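You operate a simulated robot arm through the tools that you are given. There is no shell and no other tool. Be economical: measure what you need, move in short steps, check, and stop when the job is done.

You run a simulated robot arm. Do the job below in one go: nothing can be reset, and whatever is moved stays where it is left.

## Task
Swap in the white end bell and lock its timing at 30 degrees.
Fine: free the lock slide first; the other end bell goes on the clear part of the bench. Set down upright: what you pick out.

Only the result counts: the job must be done as asked and must still hold three seconds after the hand-in. Knocking over, shifting, dropping, spilling or breaking anything else fails it.

## Robot
A 7-joint arm with a two-finger parallel gripper, fixed in place. Base frame: the origin is at the foot of the arm, x ahead of it, y to its left, z up; the work surface is at about z = 0.84. Units: m, degrees, N and s.
With the tool pointing down near the work surface it reaches from about 0.24 to 0.68 m from the base axis. Its first joint turns from -66.0 to 66.0 degrees. Payload 2.4 kg.
Tool frame: the origin (TCP) lies between the finger pads and is the grasp point; the fingertips stand 0.03 m ahead of it; z points along the fingers, y is the line along which they close. Largest opening 0.094 m; finger width 0.028, thickness 0.01; the body of the gripper, 0.05 by 0.096 m, starts 0.055 m behind the TCP.
Orientation is told as [roll, pitch, yaw] about the base's x, y, z axes, in that order, counted from this pose: with the fingers straight down and closing along the base's y, the tool's x points along the base's -x, its y along +y and its z along -z.

## Interface
- The arm moves only by the tool arm_command. Its argument "steps" is a list of rows, each a list of 6 numbers: the shift along the base's x, y, z in m, then the turn, a rotation vector about the base's x, y, z in degrees. In form: [[x, y, z, ax, ay, az], ...]. A call has 1 to 12 rows; each row shifts and turns the commanded pose from where the row before left it. "fingers" is the opening, from 0 (shut) to 1 (fully open), set as the call begins (left out, the last holds). Each row takes 0.2 s and may step no farther than 0.05 m and 8.6 degrees from the row before; otherwise, or with a gripper value out of range, the whole call is refused. A pose out of reach is approached as far as the arm can. The call stops where the force on the tool passes 40 N (or 10 N more than at its start, if that is more) or the arm is blocked; 0.2 s more then pass. Each finger travels about 0.153 m/s and halts on what it meets, pressing with about 31 N; the grip force reading is that of the motor and also rises with nothing between the fingers. The clock runs only during rows and for 0.2 s after the last one: add rows that do not move to give the fingers time. The reply holds the time, the measured pose of the TCP, the force on the tool along the base axes, the opening and the grip force, in the units named above and with some noise, with the torque about the TCP (base axes, N m) and any sound that the robot's microphone picked up.
- Cameras (640 x 400 px; columns grow to the right, rows downward): "scene" is fixed at [0.031, 0.4765, 1.4284]; the picture's right is [-0.78, -0.63, 0.00], its down [-0.44, 0.54, -0.72] and it looks along [0.45, -0.56, -0.70] (base axes); focal length 284 px, centre (320, 200). "wrist" rides on the gripper at [0.076, 0.014, -0.102] in the tool frame; the picture's right is [-0.18, 0.98, 0.00], its down [-0.75, -0.14, -0.64] and it looks along [-0.63, -0.12, 0.77] (tool axes); focal length 243 px, centre (320, 200). There is no depth. A picture from a camera that has moved, and an enlarged one, comes with that camera's place and axes in the base frame and with its lens.
- snapshot(camera): a new picture of that camera. The clock stands still meanwhile.
- close_up(camera, box): a new picture of the part [left, top, right, bottom] of that camera's present view, enlarged. The clock stands still meanwhile.
- hand_in(): hands the job in; it is judged then, once.

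Work in short steps. Places have to be worked out from the pictures, the camera data and where the tool is seen: move nearer, look again, correct. Check each grasp and each placing, and mend what went wrong. You have 120 turns and 64 pictures in all, those below and enlarged ones among them. Open the gripper and draw the arm clear of the work before you hand the job in, unless the task says otherwise; then end with one line.

The tools are called after "Emit:" as name(argument=value, ...) on one line, values as JSON. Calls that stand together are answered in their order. arm_command: Moves the arm, as the interface text tells. Its arguments: {"type":"object","properties":{"steps":{"type":"array","items":{"type":"array","items":{"type":"number"}}},"fingers":{"type":"number"}},"required":["steps"]} The other tools are called the same way: snapshot (camera) takes a picture; close_up (camera, box) takes an enlarged picture of a part of a camera's view; hand_in () hands the job in.

At the start:

```text
time: 0.0
eef_pos: [0.3635, 0.0315, 1.1643]
ee_rot: [0.0, 0.0, 0.0]
contact_force: [0.8, -0.4, -0.4]
moment: [-0.02, -0.03, -0.02]
grip_width: 0.0941
gripper_force: 0.0
```

scene: 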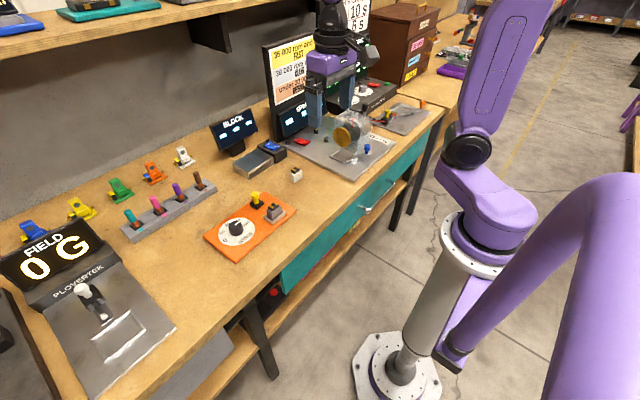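
wrist: 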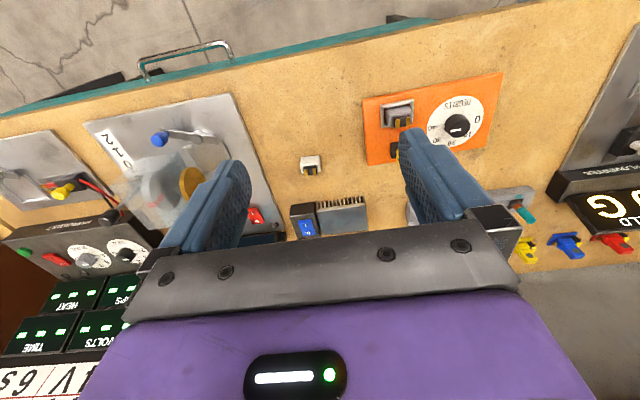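

The bench has coloured end bells in a row and several stations; I need detail, so I take enlarged views.

Emit:
close_up(camera="scene", box=[0, 130, 240, 280])

Emit:
close_up(camera="scene", box=[200, 80, 440, 230])

Emit:
close_up(camera="wrist", box=[60, 80, 300, 230])

```text
2.67 times, centred on (120, 205) of scene
camera zoom: at [0.031, 0.4765, 1.4284], right [-0.78, -0.63, 0.0], down [-0.44, 0.54, -0.72], along [0.45, -0.56, -0.7], focal length 758 px, centre (853, 187)
```

zoom: 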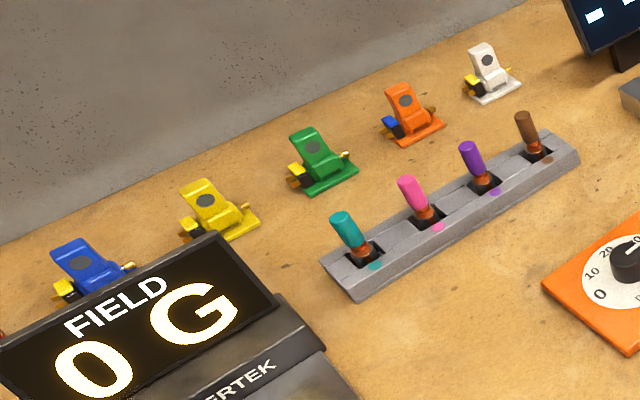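

```text
2.67 times, centred on (320, 155) of scene
camera zoom: at [0.031, 0.4765, 1.4284], right [-0.78, -0.63, 0.0], down [-0.44, 0.54, -0.72], along [0.45, -0.56, -0.7], focal length 758 px, centre (320, 320)
```

zoom: 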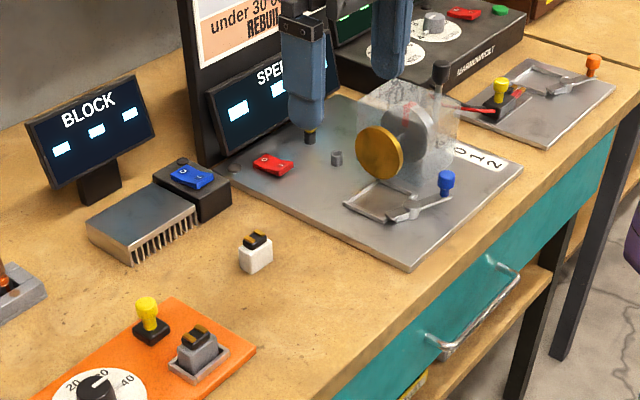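

```text
2.67 times, centred on (180, 155) of wrist
camera zoom: at [0.2893, 0.045, 1.2655], right [0.18, 0.98, 0.0], down [0.75, -0.14, 0.64], along [0.63, -0.12, -0.77], focal length 647 px, centre (693, 320)
```

zoom: 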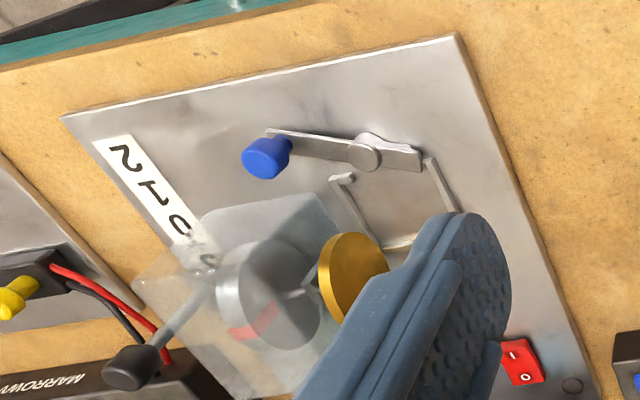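

The orange plate with the dial looks like the timing fixture holding a grey end bell; the white block nearby is the new one. I look closer at both.

Emit:
close_up(camera="scene", box=[200, 160, 312, 265])

Emit:
close_up(camera="wrist", box=[350, 60, 520, 170])

Emit:
close_up(camera="wrist", box=[280, 130, 380, 200])

```text
3.81 times, centred on (256, 212) of scene
camera zoom: at [0.031, 0.4765, 1.4284], right [-0.78, -0.63, 0.0], down [-0.44, 0.54, -0.72], along [0.45, -0.56, -0.7], focal length 1083 px, centre (564, 152)
```

zoom: 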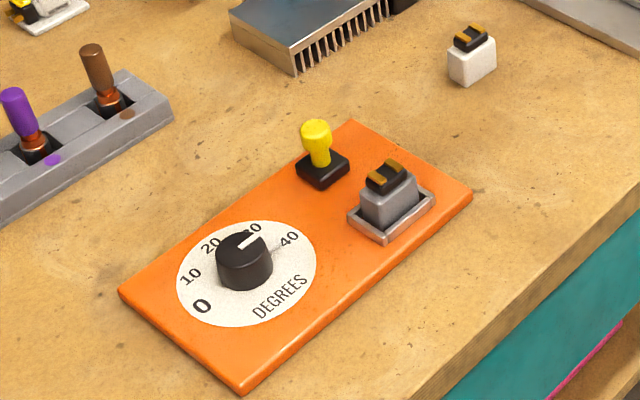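

```text
3.64 times, centred on (435, 115) of wrist
camera zoom: at [0.2893, 0.045, 1.2655], right [0.18, 0.98, 0.0], down [0.75, -0.14, 0.64], along [0.63, -0.12, -0.77], focal length 882 px, centre (-98, 509)
```

zoom: 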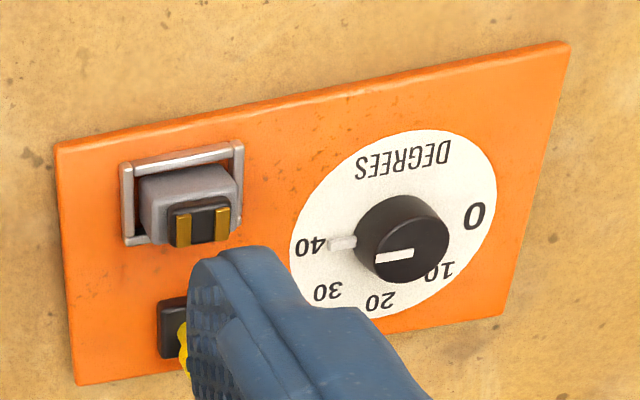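

```text
5.71 times, centred on (330, 165) of wrist
camera zoom: at [0.2893, 0.045, 1.2655], right [0.18, 0.98, 0.0], down [0.75, -0.14, 0.64], along [0.63, -0.12, -0.77], focal length 1386 px, centre (263, 400)
```

zoom: 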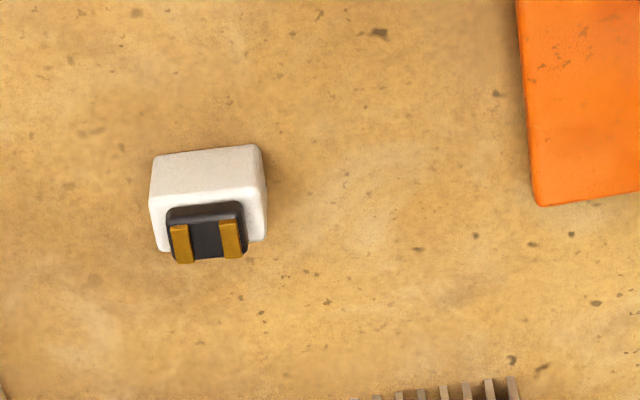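

The fixture: grey bell in the socket around (0.46, 0.14), yellow-knobbed lock slide around (0.53, 0.14), dial near (0.50, 0.24) pointing close to 40. White bell near (0.54, -0.02). I move the wrist camera above the fixture to see how the slide works.

Emit:
arm_command(steps=[[0, 0.03, -0.03, 0, 0, 0], [0, 0.03, -0.03, 0, 0, 0], [0, 0.03, -0.03, 0, 0, 0], [0, 0.03, -0.02, 0, 0, 0]])

Emit:
snapshot(camera="wrist")

```text
time: 1.0
eef_pos: [0.3662, 0.1515, 1.0526]
ee_rot: [0.0, 0.0, -0.1]
contact_force: [0.2, 0.5, 0.3]
moment: [0.02, -0.01, 0.0]
grip_width: 0.0939
gripper_force: 0.1
```

```text
55 pictures are left
camera wrist: at [0.29, 0.1654, 1.1547], right [0.19, 0.98, 0.0], down [0.75, -0.14, 0.64], along [0.63, -0.12, -0.77], focal length 243 px, centre (320, 200)
```

wrist: 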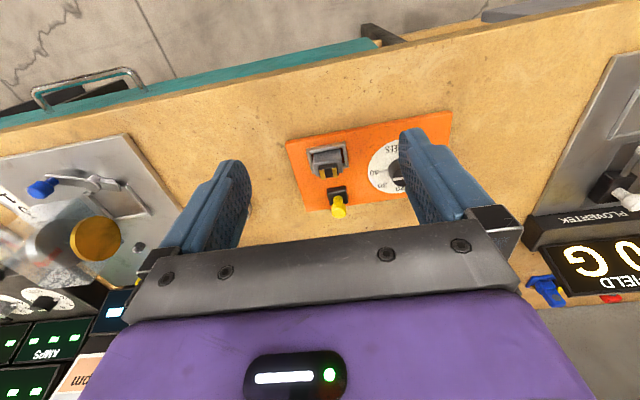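

Emit:
close_up(camera="wrist", box=[275, 110, 435, 220])

```text
3.64 times, centred on (355, 165) of wrist
camera zoom: at [0.29, 0.1654, 1.1547], right [0.19, 0.98, 0.0], down [0.75, -0.14, 0.64], along [0.63, -0.12, -0.77], focal length 882 px, centre (193, 327)
```

zoom: 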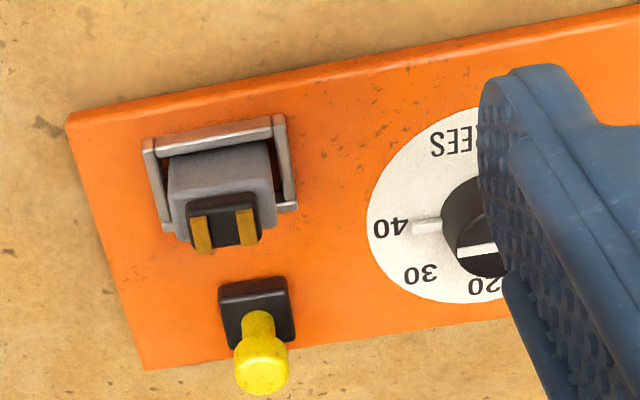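

The slide sits around (0.528, 0.148) with knob top near z 0.90. I take one tight view to find its travel direction.

Emit:
close_up(camera="scene", box=[240, 185, 290, 220])

Emit:
close_up(camera="wrist", box=[300, 140, 370, 220])

```text
11.43 times, centred on (265, 202) of scene
camera zoom: at [0.031, 0.4765, 1.4284], right [-0.78, -0.63, 0.0], down [-0.44, 0.54, -0.72], along [0.45, -0.56, -0.7], focal length 3248 px, centre (949, 171)
```

zoom: 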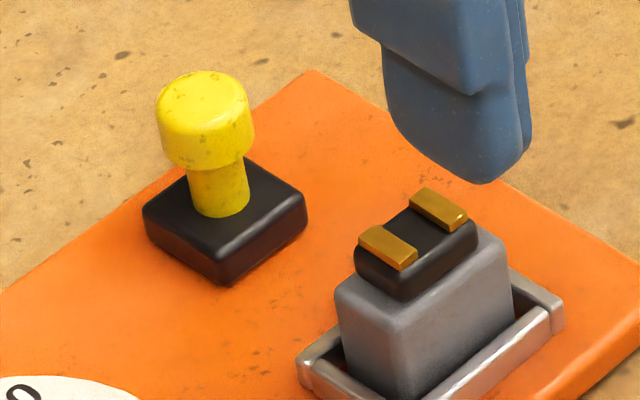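

```text
5.00 times, centred on (335, 180) of wrist
camera zoom: at [0.29, 0.1654, 1.1547], right [0.19, 0.98, 0.0], down [0.75, -0.14, 0.64], along [0.63, -0.12, -0.77], focal length 1213 px, centre (245, 300)
```

zoom: 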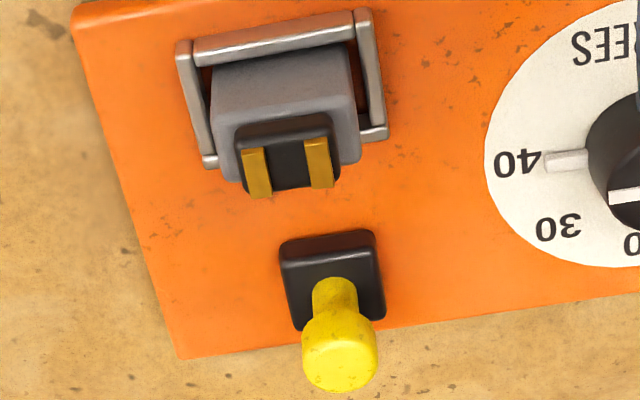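

The slide's yellow knob is about 0.02 across. I go above it and look down on it before gripping.

Emit:
arm_command(steps=[[0.04, 0, -0.005, 0, 0, 0], [0.04, -0.001, -0.005, 0, 0, 0], [0.04, -0.002, -0.01, 0, 0, 0], [0.042, 0, -0.02, 0, 0, 0], [0, 0, -0.03, 0, 0, 0], [0, 0, -0.03, 0, 0, 0]], fingers=0.6)

Emit:
close_up(camera="wrist", box=[180, 60, 500, 260])

Emit:
close_up(camera="scene", box=[200, 150, 312, 220])

```text
time: 2.4
eef_pos: [0.5276, 0.1488, 0.9551]
ee_rot: [0.0, -0.1, 0.1]
contact_force: [-0.3, 0.0, 0.5]
moment: [0.02, 0.0, 0.03]
grip_width: 0.0564
gripper_force: 0.1
```

```text
2.00 times, centred on (340, 160) of wrist
camera zoom: at [0.451, 0.1626, 1.0562], right [0.18, 0.98, 0.0], down [0.75, -0.14, 0.64], along [0.63, -0.12, -0.77], focal length 485 px, centre (280, 280)
```

zoom: 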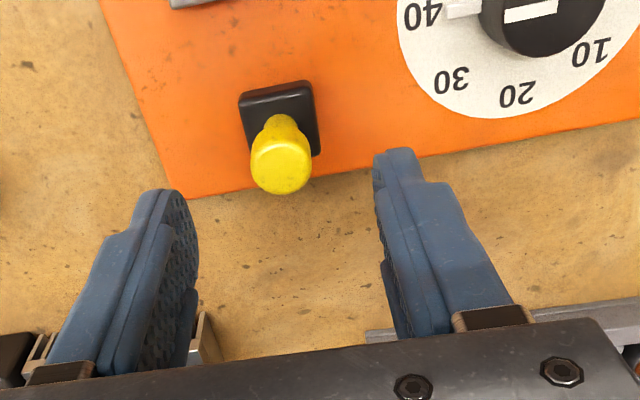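

```text
5.71 times, centred on (256, 185) of scene
camera zoom: at [0.031, 0.4765, 1.4284], right [-0.78, -0.63, 0.0], down [-0.44, 0.54, -0.72], along [0.45, -0.56, -0.7], focal length 1624 px, centre (686, 286)
```

zoom: 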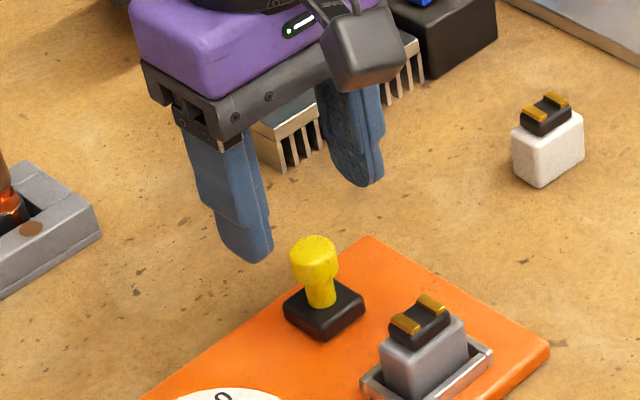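

Knob is centred under the gripper (0.528, 0.147). I descend and grip it.

Emit:
arm_command(steps=[[0, -0.001, -0.03, 0, 0, 0], [0, -0.001, -0.023, 0, 0, 0]])

Emit:
arm_command(steps=[[0, 0, 0, 0, 0, 0], [0, 0, 0, 0, 0, 0]], fingers=0)

Emit:
close_up(camera="wrist", box=[180, 60, 500, 260])

```text
time: 3.0
eef_pos: [0.5269, 0.1465, 0.9006]
ee_rot: [0.0, 0.0, 0.0]
contact_force: [-1.1, -0.6, -0.3]
moment: [-0.01, 0.0, -0.02]
grip_width: 0.0564
gripper_force: 0.1
```

```text
time: 3.6
eef_pos: [0.5261, 0.1473, 0.9021]
ee_rot: [0.0, 0.1, 0.1]
contact_force: [0.6, 0.3, -0.2]
moment: [-0.24, -0.35, 0.0]
grip_width: 0.0216
gripper_force: 30.8
```

```text
2.00 times, centred on (340, 160) of wrist
camera zoom: at [0.4509, 0.1606, 1.0026], right [0.18, 0.98, 0.0], down [0.75, -0.14, 0.64], along [0.63, -0.12, -0.77], focal length 485 px, centre (280, 280)
```

zoom: 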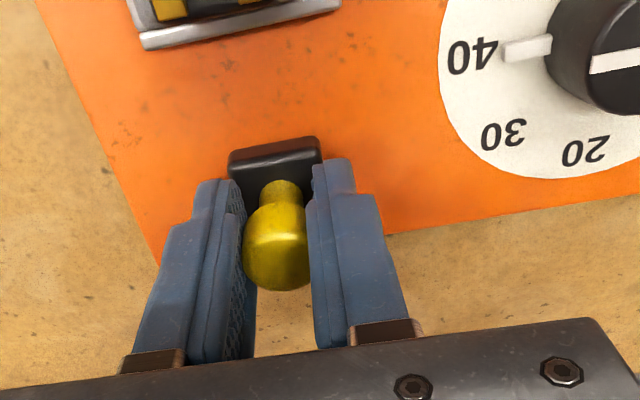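

Gripped at width 0.0216. I test the travel gently, first 4 mm toward -y.

Emit:
arm_command(steps=[[0, -0.002, 0, 0, 0, 0], [0, -0.002, 0, 0, 0, 0]])

```text
time: 4.2
eef_pos: [0.5271, 0.1438, 0.9002]
ee_rot: [0.0, 0.0, 0.0]
contact_force: [0.3, -0.2, -0.6]
moment: [-0.31, -0.24, -0.02]
grip_width: 0.0213
gripper_force: 30.4
```

No resistance; I continue 8 mm in the same direction and look.

Emit:
arm_command(steps=[[0, -0.004, 0, 0, 0, 0], [0, -0.004, 0, 0, 0, 0]])

Emit:
close_up(camera="wrist", box=[180, 60, 500, 260])

```text
time: 4.8
eef_pos: [0.5267, 0.134, 0.9008]
ee_rot: [0.1, 0.0, 0.1]
contact_force: [1.5, -0.4, 3.5]
moment: [-0.28, 0.47, -0.04]
grip_width: 0.0215
gripper_force: 31.1
```

```text
2.00 times, centred on (340, 160) of wrist
camera zoom: at [0.4511, 0.1478, 1.0026], right [0.18, 0.98, 0.0], down [0.75, -0.14, 0.64], along [0.63, -0.12, -0.77], focal length 485 px, centre (280, 280)
```

zoom: 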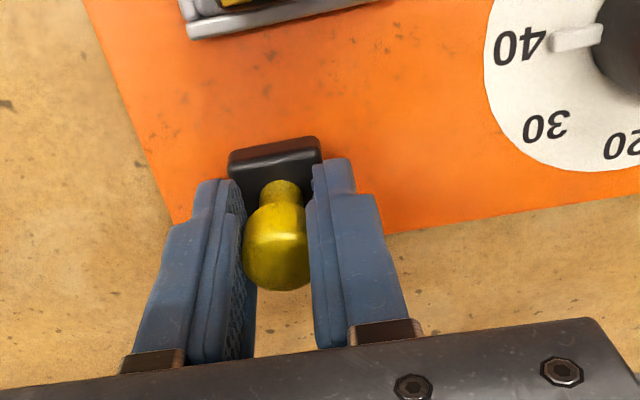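

The slide moved along with the gripper, so it travels along y. I continue to find its end stop.

Emit:
arm_command(steps=[[0, -0.003, 0, 0, 0, 0], [0, -0.003, 0, 0, 0, 0], [0, -0.003, 0, 0, 0, 0]])

```text
time: 5.6
eef_pos: [0.5279, 0.1262, 0.9008]
ee_rot: [0.0, 0.2, 0.1]
contact_force: [-4.3, -0.1, 0.6]
moment: [0.36, -0.88, -0.02]
grip_width: 0.0215
gripper_force: 31.5
```

Emit:
arm_command(steps=[[0, -0.003, 0, 0, 0, 0], [0, -0.003, 0, 0, 0, 0]])

Emit:
close_up(camera="wrist", box=[180, 60, 500, 260])

Emit:
close_up(camera="scene", box=[200, 150, 312, 265])

```text
time: 6.2
eef_pos: [0.5263, 0.1224, 0.9007]
ee_rot: [0.0, -0.1, 0.2]
contact_force: [-2.5, 11.1, 3.0]
moment: [-0.03, 0.04, 0.07]
grip_width: 0.0216
gripper_force: 31.5
```

```text
2.00 times, centred on (340, 160) of wrist
camera zoom: at [0.4516, 0.1347, 1.0025], right [0.18, 0.98, 0.0], down [0.75, -0.14, 0.64], along [0.63, -0.12, -0.77], focal length 485 px, centre (280, 280)
```

zoom: 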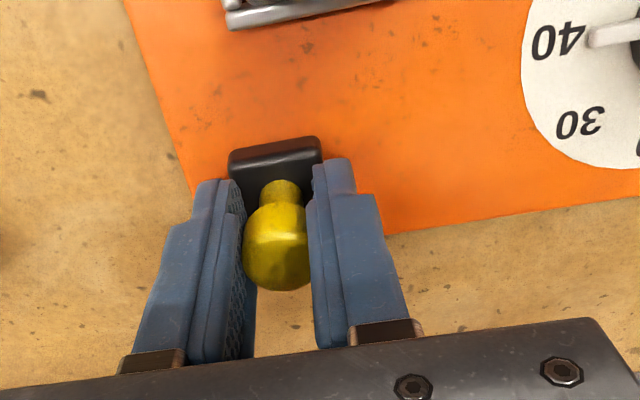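

```text
3.48 times, centred on (256, 208) of scene
camera zoom: at [0.0309, 0.4768, 1.4283], right [-0.78, -0.63, 0.0], down [-0.44, 0.54, -0.72], along [0.45, -0.56, -0.7], focal length 989 px, centre (543, 174)
```

zoom: 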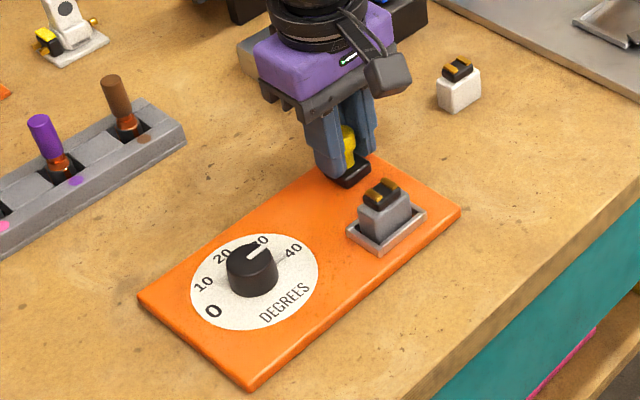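

A stop was met at y ≈ 0.1225 (25 mm of travel), so the slide is at its other end, presumably freed. I release, rise, and go above the grey bell.

Emit:
arm_command(steps=[[0, 0.001, 0, 0, 0, 0], [0, 0, 0, 0, 0, 0], [0, 0, 0.03, 0, 0, 0], [0, 0, 0.04, 0, 0, 0], [-0.03, 0.01, 0.03, 0, 0, 0], [-0.04, 0.011, 0.02, 0, 0, 0]], fingers=0.7)

Emit:
close_up(camera="scene", box=[240, 170, 304, 220])

Emit:
snapshot(camera="wrist")

```text
time: 7.6
eef_pos: [0.4561, 0.1387, 1.0195]
ee_rot: [0.0, 0.0, 0.0]
contact_force: [0.2, -0.2, -0.8]
moment: [0.03, -0.05, 0.0]
grip_width: 0.0658
gripper_force: 0.0
```

```text
8.00 times, centred on (272, 195) of scene
camera zoom: at [0.0311, 0.4765, 1.4284], right [-0.78, -0.63, 0.0], down [-0.44, 0.54, -0.72], along [0.45, -0.56, -0.7], focal length 2274 px, centre (704, 240)
```

zoom: 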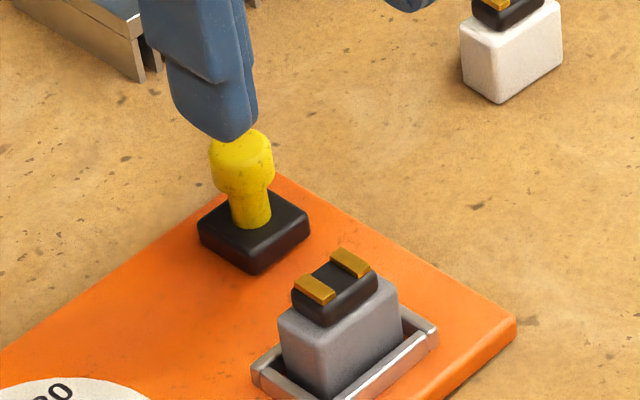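

```text
44 pictures are left
camera wrist: at [0.3814, 0.1537, 1.1216], right [0.18, 0.98, 0.0], down [0.75, -0.14, 0.64], along [0.63, -0.12, -0.77], focal length 243 px, centre (320, 200)
```

wrist: 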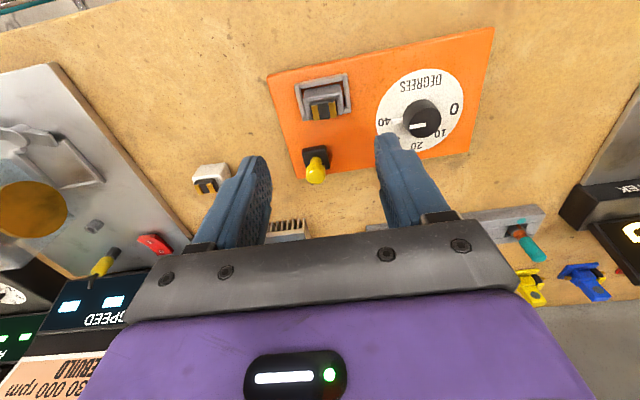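

The slide sits clear. Bell is about (0.461, 0.143), top near z 0.895. I descend above it and check.

Emit:
arm_command(steps=[[0.003, 0.002, -0.03, 0, 0, 0], [0.003, 0.001, -0.03, 0, 0, 0], [0, 0, -0.015, 0, 0, 0]], fingers=0.7)

Emit:
close_up(camera="wrist", box=[180, 60, 500, 260])

Emit:
close_up(camera="scene", box=[225, 160, 321, 220])

```text
time: 8.4
eef_pos: [0.4627, 0.1439, 0.9446]
ee_rot: [0.0, -0.1, 0.0]
contact_force: [0.0, 0.3, -0.4]
moment: [0.03, 0.01, -0.01]
grip_width: 0.0656
gripper_force: 0.1
```

```text
2.00 times, centred on (340, 160) of wrist
camera zoom: at [0.3872, 0.1571, 1.0464], right [0.18, 0.98, 0.0], down [0.75, -0.14, 0.64], along [0.63, -0.12, -0.77], focal length 485 px, centre (280, 280)
```

zoom: 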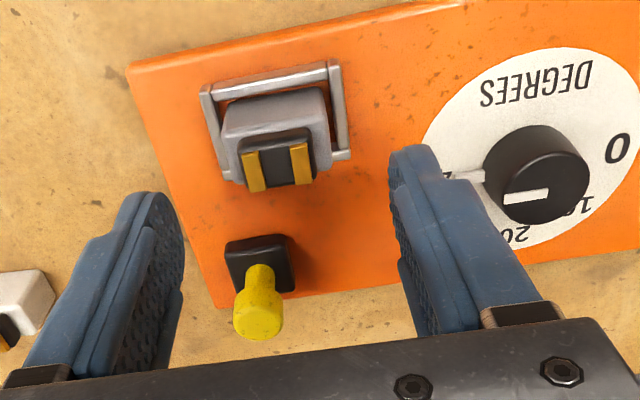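

```text
6.67 times, centred on (273, 190) of scene
camera zoom: at [0.031, 0.4765, 1.4284], right [-0.78, -0.63, 0.0], down [-0.44, 0.54, -0.72], along [0.45, -0.56, -0.7], focal length 1895 px, centre (633, 267)
```

zoom: 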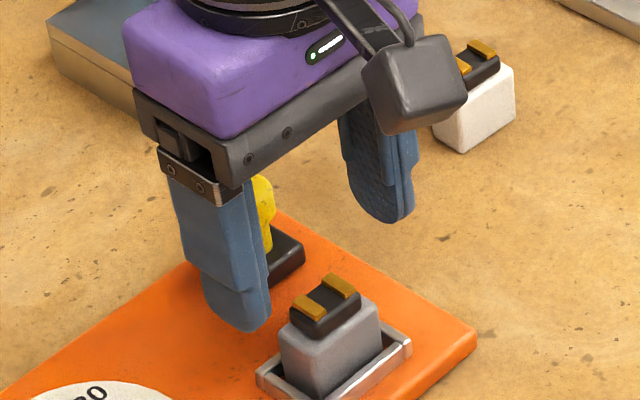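

Bell centre reads (0.4605, 0.1425), well aligned. I descend so the tips stay above the socket rim, and grip the body.

Emit:
arm_command(steps=[[-0.002, -0.001, -0.025, 0, 0, 0], [0, 0, -0.02, 0, 0, 0]], fingers=0.65)

Emit:
close_up(camera="wrist", box=[200, 40, 440, 240])

Emit:
close_up(camera="scene", box=[225, 160, 321, 220])

```text
time: 9.0
eef_pos: [0.4613, 0.1434, 0.899]
ee_rot: [0.0, -0.1, 0.0]
contact_force: [0.2, -0.9, 0.2]
moment: [0.0, 0.03, -0.01]
grip_width: 0.0613
gripper_force: 0.0
```

```text
2.00 times, centred on (320, 140) of wrist
camera zoom: at [0.3859, 0.1563, 1.0011], right [0.18, 0.98, 0.0], down [0.75, -0.14, 0.64], along [0.63, -0.12, -0.77], focal length 485 px, centre (320, 320)
```

zoom: 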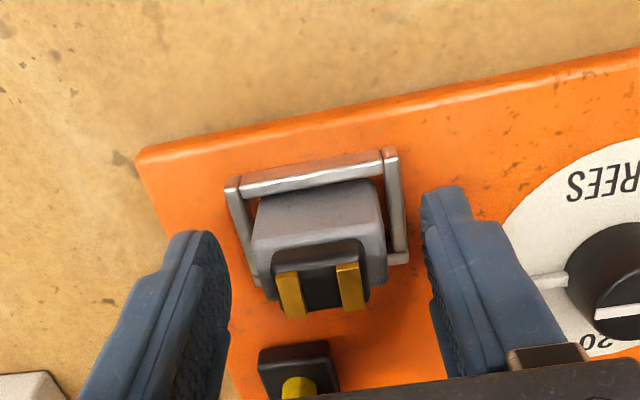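

```text
6.67 times, centred on (273, 190) of scene
camera zoom: at [0.031, 0.4765, 1.4284], right [-0.78, -0.63, 0.0], down [-0.44, 0.54, -0.72], along [0.45, -0.56, -0.7], focal length 1895 px, centre (633, 267)
```

zoom: 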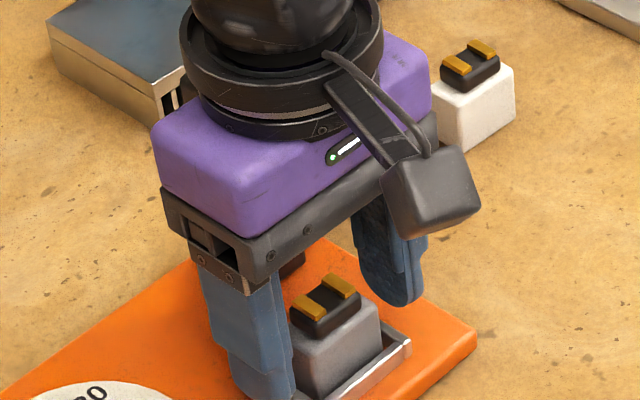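

Straddling the bell nicely. Closing.

Emit:
arm_command(steps=[[0, 0, 0, 0, 0, 0], [0, 0, 0, 0, 0, 0]], fingers=0)

Emit:
close_up(camera="wrist", box=[200, 40, 440, 240])

```text
time: 9.6
eef_pos: [0.4609, 0.142, 0.8988]
ee_rot: [0.0, 0.0, 0.0]
contact_force: [-1.1, 0.2, -0.2]
moment: [0.04, 0.0, -0.01]
grip_width: 0.037
gripper_force: 31.0
```

```text
2.00 times, centred on (320, 140) of wrist
camera zoom: at [0.3859, 0.1562, 1.0012], right [0.18, 0.98, 0.0], down [0.75, -0.14, 0.64], along [0.63, -0.12, -0.77], focal length 485 px, centre (320, 320)
```

zoom: 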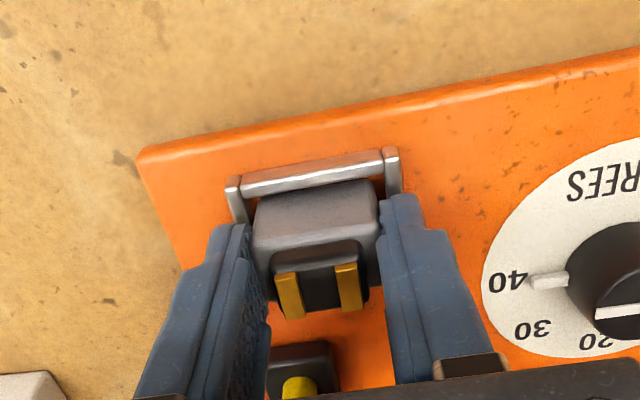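

Held at 0.037 width. I lift slowly and check the force.

Emit:
arm_command(steps=[[0, 0, 0.004, 0, 0, 0], [0, 0, 0.006, 0, 0, 0]])

Emit:
close_up(camera="scene", box=[225, 160, 321, 220])

```text
time: 10.2
eef_pos: [0.4607, 0.1435, 0.91]
ee_rot: [-0.1, 0.0, 0.0]
contact_force: [1.4, -0.2, 0.0]
moment: [0.02, -0.01, 0.0]
grip_width: 0.0368
gripper_force: 30.6
```

```text
6.67 times, centred on (273, 190) of scene
camera zoom: at [0.031, 0.4765, 1.4284], right [-0.78, -0.63, 0.0], down [-0.44, 0.54, -0.72], along [0.45, -0.56, -0.7], focal length 1895 px, centre (633, 267)
```

zoom: 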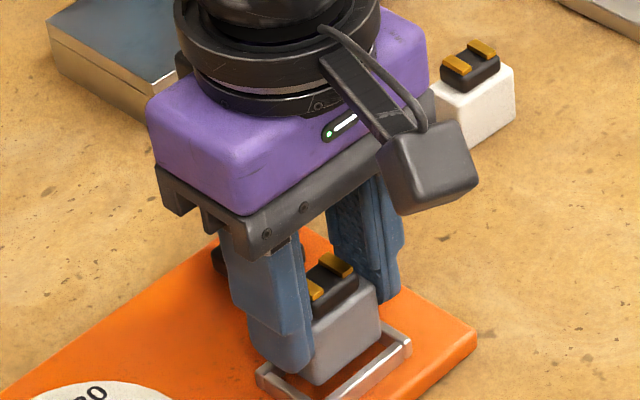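

Bell comes free. I raise it and carry it to clear bench around (0.45, 0.03).

Emit:
arm_command(steps=[[0, 0, 0.03, 0, 0, 0], [0, 0, 0.02, 0, 0, 0], [-0.003, -0.04, 0, 0, 0, 0], [-0.003, -0.04, 0, 0, 0, 0], [-0.003, -0.034, 0, 0, 0, 0], [0, 0, -0.025, 0, 0, 0], [0, 0, -0.025, 0, 0, 0], [0, 0, 0, 0, 0, 0]])

Emit:
close_up(camera="scene", box=[225, 150, 353, 230])

Emit:
close_up(camera="wrist", box=[160, 40, 480, 240])

```text
time: 12.0
eef_pos: [0.4523, 0.0309, 0.9094]
ee_rot: [0.1, 0.0, 0.0]
contact_force: [-0.1, -0.3, -0.6]
moment: [0.01, 0.02, -0.05]
grip_width: 0.0003
gripper_force: 30.7
```

```text
5.00 times, centred on (289, 190) of scene
camera zoom: at [0.031, 0.4765, 1.4284], right [-0.78, -0.63, 0.0], down [-0.44, 0.54, -0.72], along [0.45, -0.56, -0.7], focal length 1421 px, centre (475, 250)
```

zoom: 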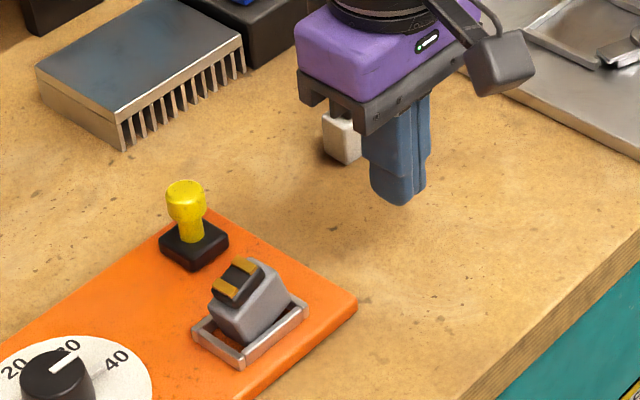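

```text
2.00 times, centred on (320, 140) of wrist
camera zoom: at [0.376, 0.0441, 1.012], right [0.18, 0.98, 0.0], down [0.75, -0.14, 0.64], along [0.63, -0.12, -0.77], focal length 485 px, centre (320, 320)
```

zoom: 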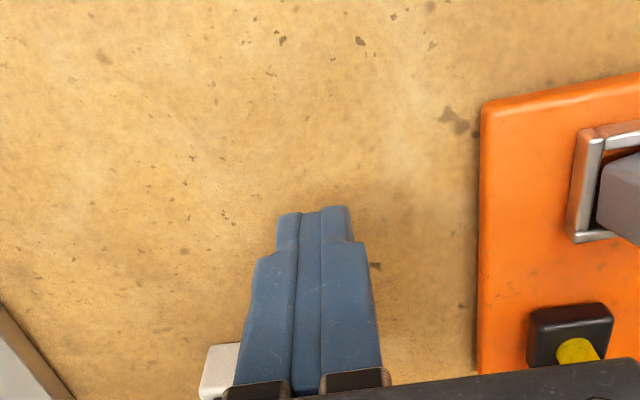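

The bell slipped out during the lift and now leans in the socket; nothing else moved. I go back above it to look.

Emit:
arm_command(steps=[[0, 0, 0.04, 0, 0, 0], [0, 0, 0.04, 0, 0, 0], [-0.02, 0.04, 0, 0, 0, 0], [-0.02, 0.04, 0, 0, 0, 0], [-0.01, 0.035, 0, 0, 0, 0]], fingers=0.8)

Emit:
close_up(camera="wrist", box=[240, 60, 400, 180])

Emit:
close_up(camera="scene", box=[245, 185, 301, 230])

```text
time: 13.2
eef_pos: [0.4013, 0.1484, 0.9888]
ee_rot: [0.0, -0.1, 0.0]
contact_force: [0.1, 0.2, 0.6]
moment: [-0.05, 0.03, -0.02]
grip_width: 0.0752
gripper_force: 0.0
```

```text
3.33 times, centred on (320, 120) of wrist
camera zoom: at [0.3259, 0.1613, 1.092], right [0.18, 0.98, 0.0], down [0.75, -0.14, 0.64], along [0.63, -0.12, -0.77], focal length 809 px, centre (320, 467)
```

zoom: 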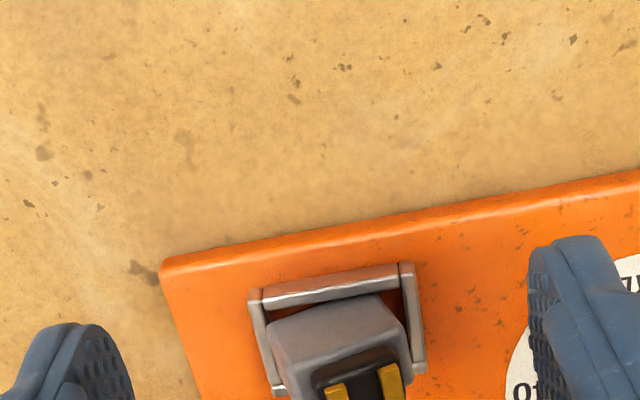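

```text
8.89 times, centred on (273, 208) of scene
camera zoom: at [0.031, 0.4765, 1.4284], right [-0.78, -0.63, 0.0], down [-0.44, 0.54, -0.72], along [0.45, -0.56, -0.7], focal length 2526 px, centre (738, 133)
```

zoom: 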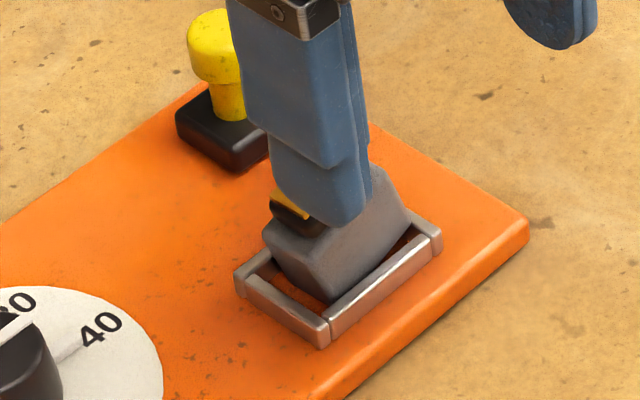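

Emit:
close_up(camera="wrist", box=[260, 120, 420, 220])

```text
4.00 times, centred on (340, 170) of wrist
camera zoom: at [0.3259, 0.1613, 1.092], right [0.18, 0.98, 0.0], down [0.75, -0.14, 0.64], along [0.63, -0.12, -0.77], focal length 970 px, centre (240, 320)
```

zoom: 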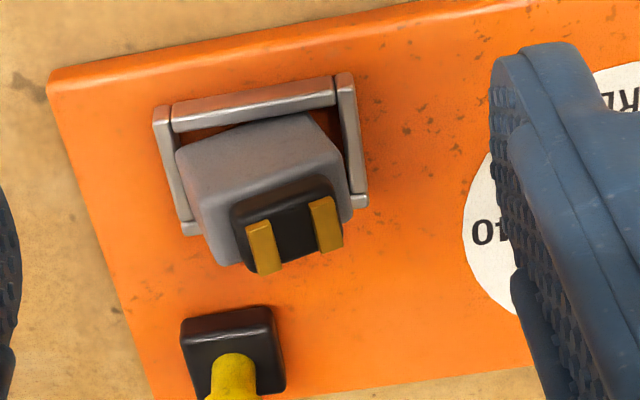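

The bell leans far side (+x), perhaps with some yaw. I clear the arm from the scene camera's line for a clean view.

Emit:
arm_command(steps=[[-0.01, -0.04, 0.04, 0, 0, 0], [0, -0.04, 0.03, 0, 0, 0]])

Emit:
close_up(camera="scene", box=[250, 190, 298, 220])

Emit:
close_up(camera="wrist", box=[340, 100, 440, 170])

```text
refused: row 1 steps farther than a row can; nothing moved
```

```text
13.33 times, centred on (274, 205) of scene
camera zoom: at [0.031, 0.4765, 1.4284], right [-0.78, -0.63, 0.0], down [-0.44, 0.54, -0.72], along [0.45, -0.56, -0.7], focal length 3790 px, centre (933, 133)
```

zoom: 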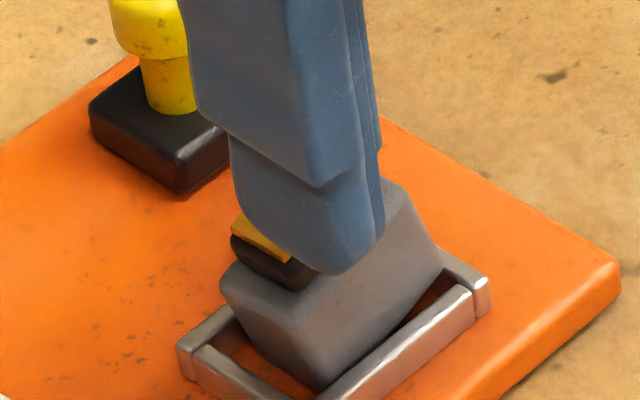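

```text
5.71 times, centred on (390, 135) of wrist
camera zoom: at [0.3259, 0.1613, 1.092], right [0.18, 0.98, 0.0], down [0.75, -0.14, 0.64], along [0.63, -0.12, -0.77], focal length 1386 px, centre (-80, 571)
```

zoom: 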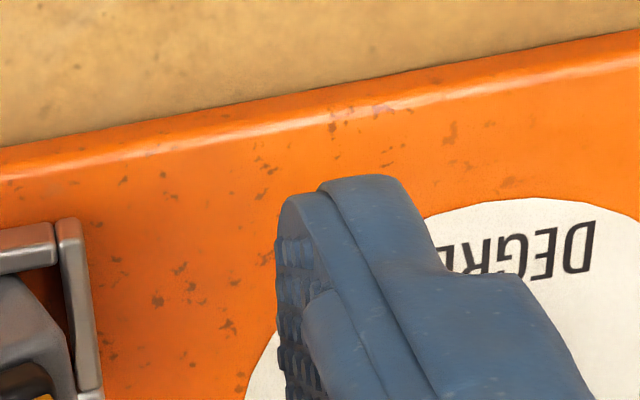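

I raise and move forward so the bell is seen nearly straight down at the top of the wrist picture.

Emit:
arm_command(steps=[[0.03, -0.005, 0.03, 0, 0, 0], [0.04, -0.007, 0, 0, 0, 0], [0.04, -0.007, 0, 0, 0, 0]])

Emit:
close_up(camera="wrist", box=[260, 0, 380, 75])

Emit:
close_up(camera="scene", box=[250, 190, 298, 220])

```text
time: 14.0
eef_pos: [0.5102, 0.1266, 1.0181]
ee_rot: [0.1, 0.0, -0.1]
contact_force: [-0.5, -0.3, -0.1]
moment: [0.01, 0.0, 0.0]
grip_width: 0.0755
gripper_force: 0.0
```

```text
5.33 times, centred on (320, 38) of wrist
camera zoom: at [0.4353, 0.1395, 1.1212], right [0.18, 0.98, 0.0], down [0.75, -0.14, 0.64], along [0.63, -0.12, -0.77], focal length 1294 px, centre (320, 1067)
```

zoom: 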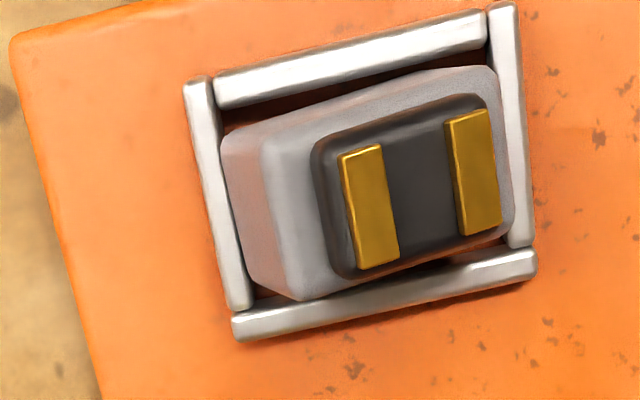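

```text
13.33 times, centred on (274, 205) of scene
camera zoom: at [0.031, 0.4765, 1.4284], right [-0.78, -0.63, 0.0], down [-0.44, 0.54, -0.72], along [0.45, -0.56, -0.7], focal length 3790 px, centre (933, 133)
```

zoom: 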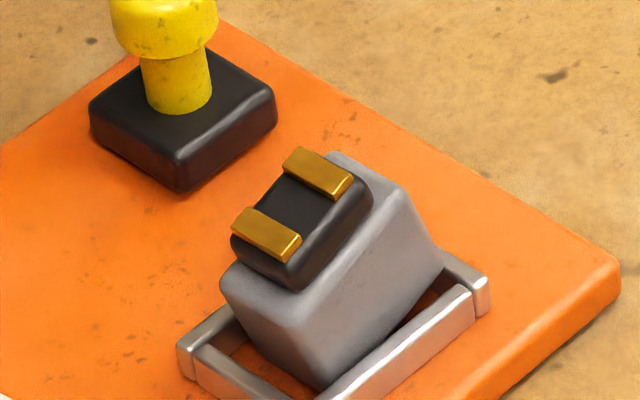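

Straight-down view: the bell leans about 20° toward +y, resting on that rim; body top is only about z 0.878, so my grip was too shallow. I return lower (TCP z 0.891) and let the fingers gently push it upright in stages.

Emit:
arm_command(steps=[[-0.025, 0.009, -0.02, 0, 0, 0], [-0.025, 0.008, -0.03, 0, 0, 0], [0, 0, -0.03, 0, 0, 0], [0, 0, -0.03, 0, 0, 0], [0, 0, -0.012, 0, 0, 0]], fingers=0.8)

Emit:
arm_command(steps=[[0, 0, -0.005, 0, 0, 0]], fingers=0.6)

Emit:
close_up(camera="scene", box=[240, 180, 304, 220])

```text
time: 15.2
eef_pos: [0.4613, 0.1434, 0.897]
ee_rot: [0.0, 0.0, 0.0]
contact_force: [0.8, 0.6, 0.3]
moment: [0.0, 0.02, 0.0]
grip_width: 0.075
gripper_force: 0.0
```

```text
time: 15.6
eef_pos: [0.4619, 0.1423, 0.8915]
ee_rot: [0.0, 0.0, 0.1]
contact_force: [-0.4, 0.2, 0.3]
moment: [-0.02, -0.01, 0.01]
grip_width: 0.0564
gripper_force: 0.0
```

```text
10.00 times, centred on (272, 200) of scene
camera zoom: at [0.031, 0.4765, 1.4284], right [-0.78, -0.63, 0.0], down [-0.44, 0.54, -0.72], along [0.45, -0.56, -0.7], focal length 2842 px, centre (800, 200)
```

zoom: 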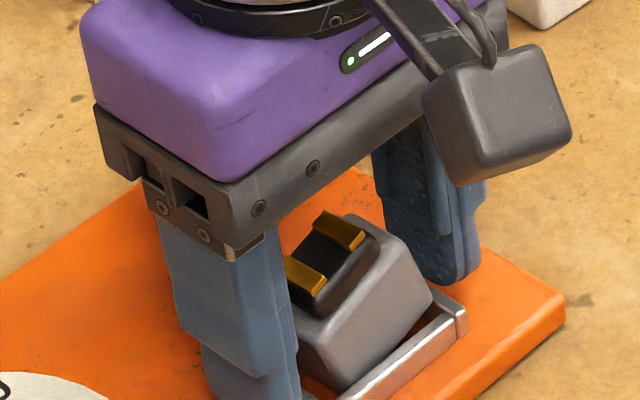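

Fingers straddle the bell above the rim. I keep closing in stages.

Emit:
arm_command(steps=[[0, 0, 0, 0, 0, 0]], fingers=0.5)

Emit:
arm_command(steps=[[0, 0, 0, 0, 0, 0], [0, 0, 0, 0, 0, 0]], fingers=0.41)

Emit:
close_up(camera="scene", box=[240, 180, 304, 220])

Emit:
close_up(camera="wrist", box=[220, 60, 420, 220])

```text
time: 16.0
eef_pos: [0.4608, 0.1444, 0.8903]
ee_rot: [-0.1, 0.1, 0.1]
contact_force: [0.3, -2.5, -0.2]
moment: [0.04, -0.29, 0.45]
grip_width: 0.0542
gripper_force: 30.8
```

```text
time: 16.6
eef_pos: [0.4615, 0.1434, 0.8912]
ee_rot: [0.1, 0.0, 0.0]
contact_force: [-0.6, -1.6, 0.2]
moment: [0.02, -0.6, 0.35]
grip_width: 0.0541
gripper_force: 31.4
```

```text
10.00 times, centred on (272, 200) of scene
camera zoom: at [0.0311, 0.4765, 1.4284], right [-0.78, -0.63, 0.0], down [-0.44, 0.54, -0.72], along [0.45, -0.56, -0.7], focal length 2842 px, centre (800, 200)
```

zoom: 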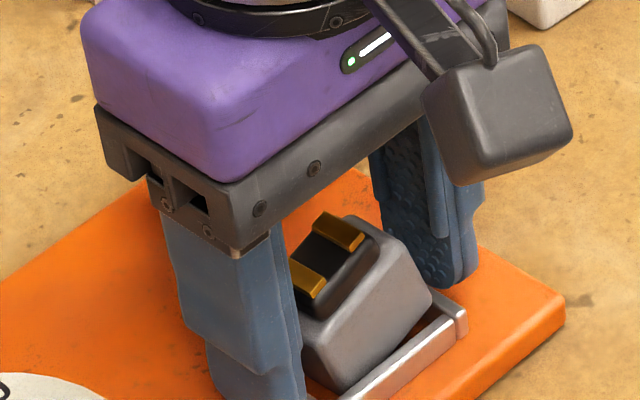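

```text
2.50 times, centred on (320, 140) of wrist
camera zoom: at [0.3854, 0.157, 0.994], right [0.18, 0.98, 0.0], down [0.75, -0.14, 0.64], along [0.63, -0.12, -0.77], focal length 606 px, centre (320, 350)
```

zoom: 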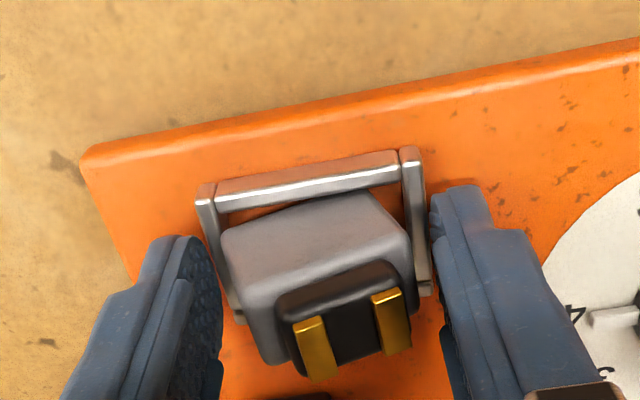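

Width stuck at 0.054: the tips caught the outside of the rim, so the rim top is above 0.861. I open, rise 4 mm and close again.

Emit:
arm_command(steps=[[0, 0, 0, 0, 0, 0], [0, 0, 0.004, 0, 0, 0]], fingers=0.7)

Emit:
arm_command(steps=[[0, 0, 0, 0, 0, 0], [0, 0, 0, 0, 0, 0]], fingers=0.45)

```text
time: 17.2
eef_pos: [0.461, 0.1435, 0.8976]
ee_rot: [0.1, 0.1, 0.0]
contact_force: [0.8, -0.1, 0.2]
moment: [0.02, -0.01, 0.0]
grip_width: 0.0657
gripper_force: 0.1
```

```text
time: 17.8
eef_pos: [0.4606, 0.1418, 0.8953]
ee_rot: [0.1, -0.1, 0.0]
contact_force: [0.0, 0.4, 0.7]
moment: [-0.02, 0.01, -0.02]
grip_width: 0.0421
gripper_force: 0.1
```

Cleared the rim at TCP z ≈ 0.8955 and 0.042 opening. I check the bell's posture.

Emit:
close_up(camera="wrist", box=[240, 60, 400, 180])

Emit:
close_up(camera="scene", box=[240, 180, 304, 220])

```text
3.33 times, centred on (320, 120) of wrist
camera zoom: at [0.3858, 0.1561, 0.9984], right [0.18, 0.98, 0.0], down [0.75, -0.14, 0.64], along [0.63, -0.12, -0.77], focal length 809 px, centre (320, 467)
```

zoom: 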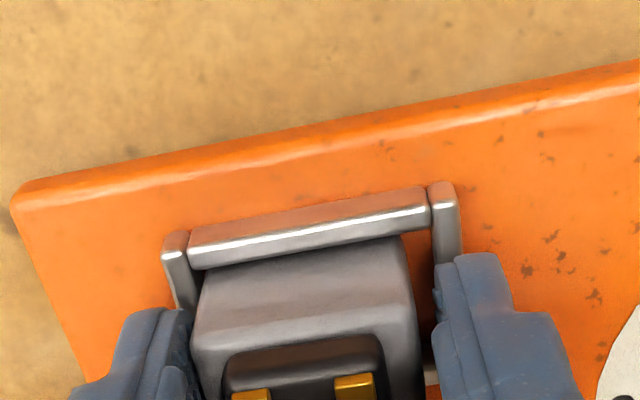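

```text
10.00 times, centred on (272, 200) of scene
camera zoom: at [0.031, 0.4765, 1.4284], right [-0.78, -0.63, 0.0], down [-0.44, 0.54, -0.72], along [0.45, -0.56, -0.7], focal length 2842 px, centre (800, 200)
```

zoom: 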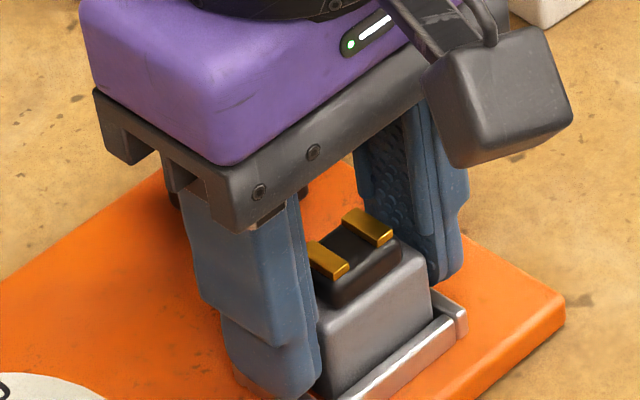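

The bell is upright and seated again. I lower 1.5 mm, grip fully, and lift slowly.

Emit:
arm_command(steps=[[0, 0, -0.0015, 0, 0, 0]])

Emit:
arm_command(steps=[[0, 0, 0, 0, 0, 0], [0, 0, 0, 0, 0, 0], [0, 0, 0, 0, 0, 0]], fingers=0)

Emit:
arm_command(steps=[[0, 0, 0.002, 0, 0, 0], [0, 0, 0.003, 0, 0, 0], [0, 0, 0.005, 0, 0, 0], [0, 0, 0.005, 0, 0, 0]])

Emit:
close_up(camera="scene", box=[240, 180, 304, 220])

```text
time: 18.2
eef_pos: [0.4617, 0.1423, 0.8946]
ee_rot: [0.0, 0.0, 0.0]
contact_force: [0.1, -0.1, 0.5]
moment: [0.02, 0.0, 0.04]
grip_width: 0.0425
gripper_force: 0.0
```

```text
time: 19.0
eef_pos: [0.4627, 0.1422, 0.8949]
ee_rot: [-0.1, 0.0, 0.0]
contact_force: [0.4, 0.0, 0.8]
moment: [0.03, -0.01, -0.02]
grip_width: 0.0367
gripper_force: 31.0
```

```text
time: 20.0
eef_pos: [0.4629, 0.1438, 0.9105]
ee_rot: [-0.1, 0.0, 0.0]
contact_force: [0.5, 0.7, -0.9]
moment: [0.07, 0.0, 0.0]
grip_width: 0.0367
gripper_force: 30.8
```

```text
10.00 times, centred on (272, 200) of scene
camera zoom: at [0.031, 0.4765, 1.4284], right [-0.78, -0.63, 0.0], down [-0.44, 0.54, -0.72], along [0.45, -0.56, -0.7], focal length 2842 px, centre (800, 200)
```

zoom: 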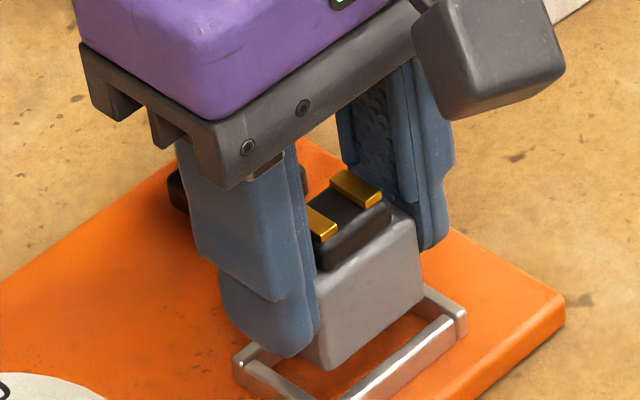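

Held with the bottom clear of the rim or nearly. I keep lifting in 6 mm rows.

Emit:
arm_command(steps=[[0, 0, 0.006, 0, 0, 0], [0, 0, 0.006, 0, 0, 0], [0, 0, 0.006, 0, 0, 0], [0, 0, 0.006, 0, 0, 0], [0, 0, 0, 0, 0, 0]])

```text
time: 21.2
eef_pos: [0.4621, 0.1428, 0.9342]
ee_rot: [0.0, 0.0, 0.1]
contact_force: [0.0, 0.0, -1.0]
moment: [-0.01, 0.0, 0.0]
grip_width: 0.0368
gripper_force: 30.8
```

Still held. I carry it slowly toward (0.45, 0.03).

Emit:
arm_command(steps=[[0, -0.006, 0.004, 0, 0, 0], [-0.001, -0.011, 0, 0, 0, 0], [-0.001, -0.012, 0, 0, 0, 0], [-0.002, -0.014, 0, 0, 0, 0], [-0.002, -0.014, 0, 0, 0, 0], [-0.002, -0.014, 0, 0, 0, 0], [-0.002, -0.014, 0, 0, 0, 0], [-0.002, -0.012, 0, 0, 0, 0], [0, -0.01, 0, 0, 0, 0], [0, -0.006, 0, 0, 0, 0], [0, 0, 0, 0, 0, 0]])

Emit:
close_up(camera="scene", box=[240, 150, 336, 210])

```text
time: 23.6
eef_pos: [0.4489, 0.0297, 0.9382]
ee_rot: [0.0, -0.1, 0.0]
contact_force: [-0.1, -0.5, -1.0]
moment: [-0.04, 0.01, 0.0]
grip_width: 0.0369
gripper_force: 31.3
```

```text
6.67 times, centred on (288, 180) of scene
camera zoom: at [0.031, 0.4765, 1.4284], right [-0.78, -0.63, 0.0], down [-0.44, 0.54, -0.72], along [0.45, -0.56, -0.7], focal length 1895 px, centre (533, 333)
```

zoom: 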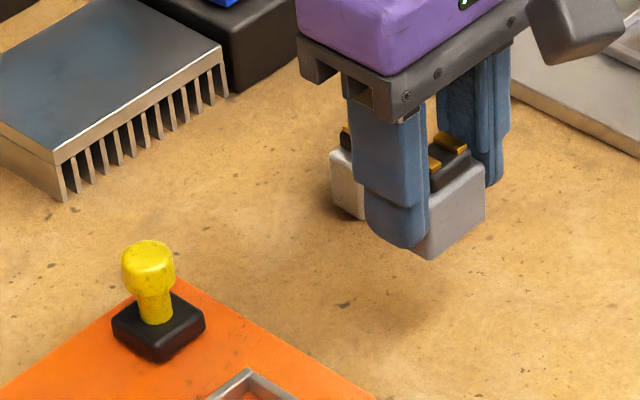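

Held upright over clear bench. I lower: quickly to z 0.892, then in 2 mm steps until touch.

Emit:
arm_command(steps=[[0, 0, -0.015, 0, 0, 0], [0, 0, -0.015, 0, 0, 0], [0, 0, -0.014, 0, 0, 0], [0, 0, 0, 0, 0, 0]])

Emit:
arm_command(steps=[[0, 0, -0.002, 0, 0, 0], [0, 0, -0.002, 0, 0, 0]])

Emit:
arm_command(steps=[[0, 0, -0.002, 0, 0, 0]])

```text
time: 24.6
eef_pos: [0.4504, 0.0289, 0.8931]
ee_rot: [0.0, 0.1, 0.0]
contact_force: [-0.1, -0.6, 0.4]
moment: [0.04, 0.03, 0.0]
grip_width: 0.0368
gripper_force: 30.9
```

```text
time: 25.2
eef_pos: [0.4517, 0.0302, 0.8899]
ee_rot: [0.0, -0.1, 0.1]
contact_force: [-0.6, -0.3, -0.7]
moment: [0.0, 0.0, 0.02]
grip_width: 0.0366
gripper_force: 30.7
```

```text
time: 25.6
eef_pos: [0.4496, 0.029, 0.889]
ee_rot: [0.0, -0.1, -0.1]
contact_force: [0.1, -0.2, -1.4]
moment: [-0.02, 0.01, 0.0]
grip_width: 0.0369
gripper_force: 30.4
```

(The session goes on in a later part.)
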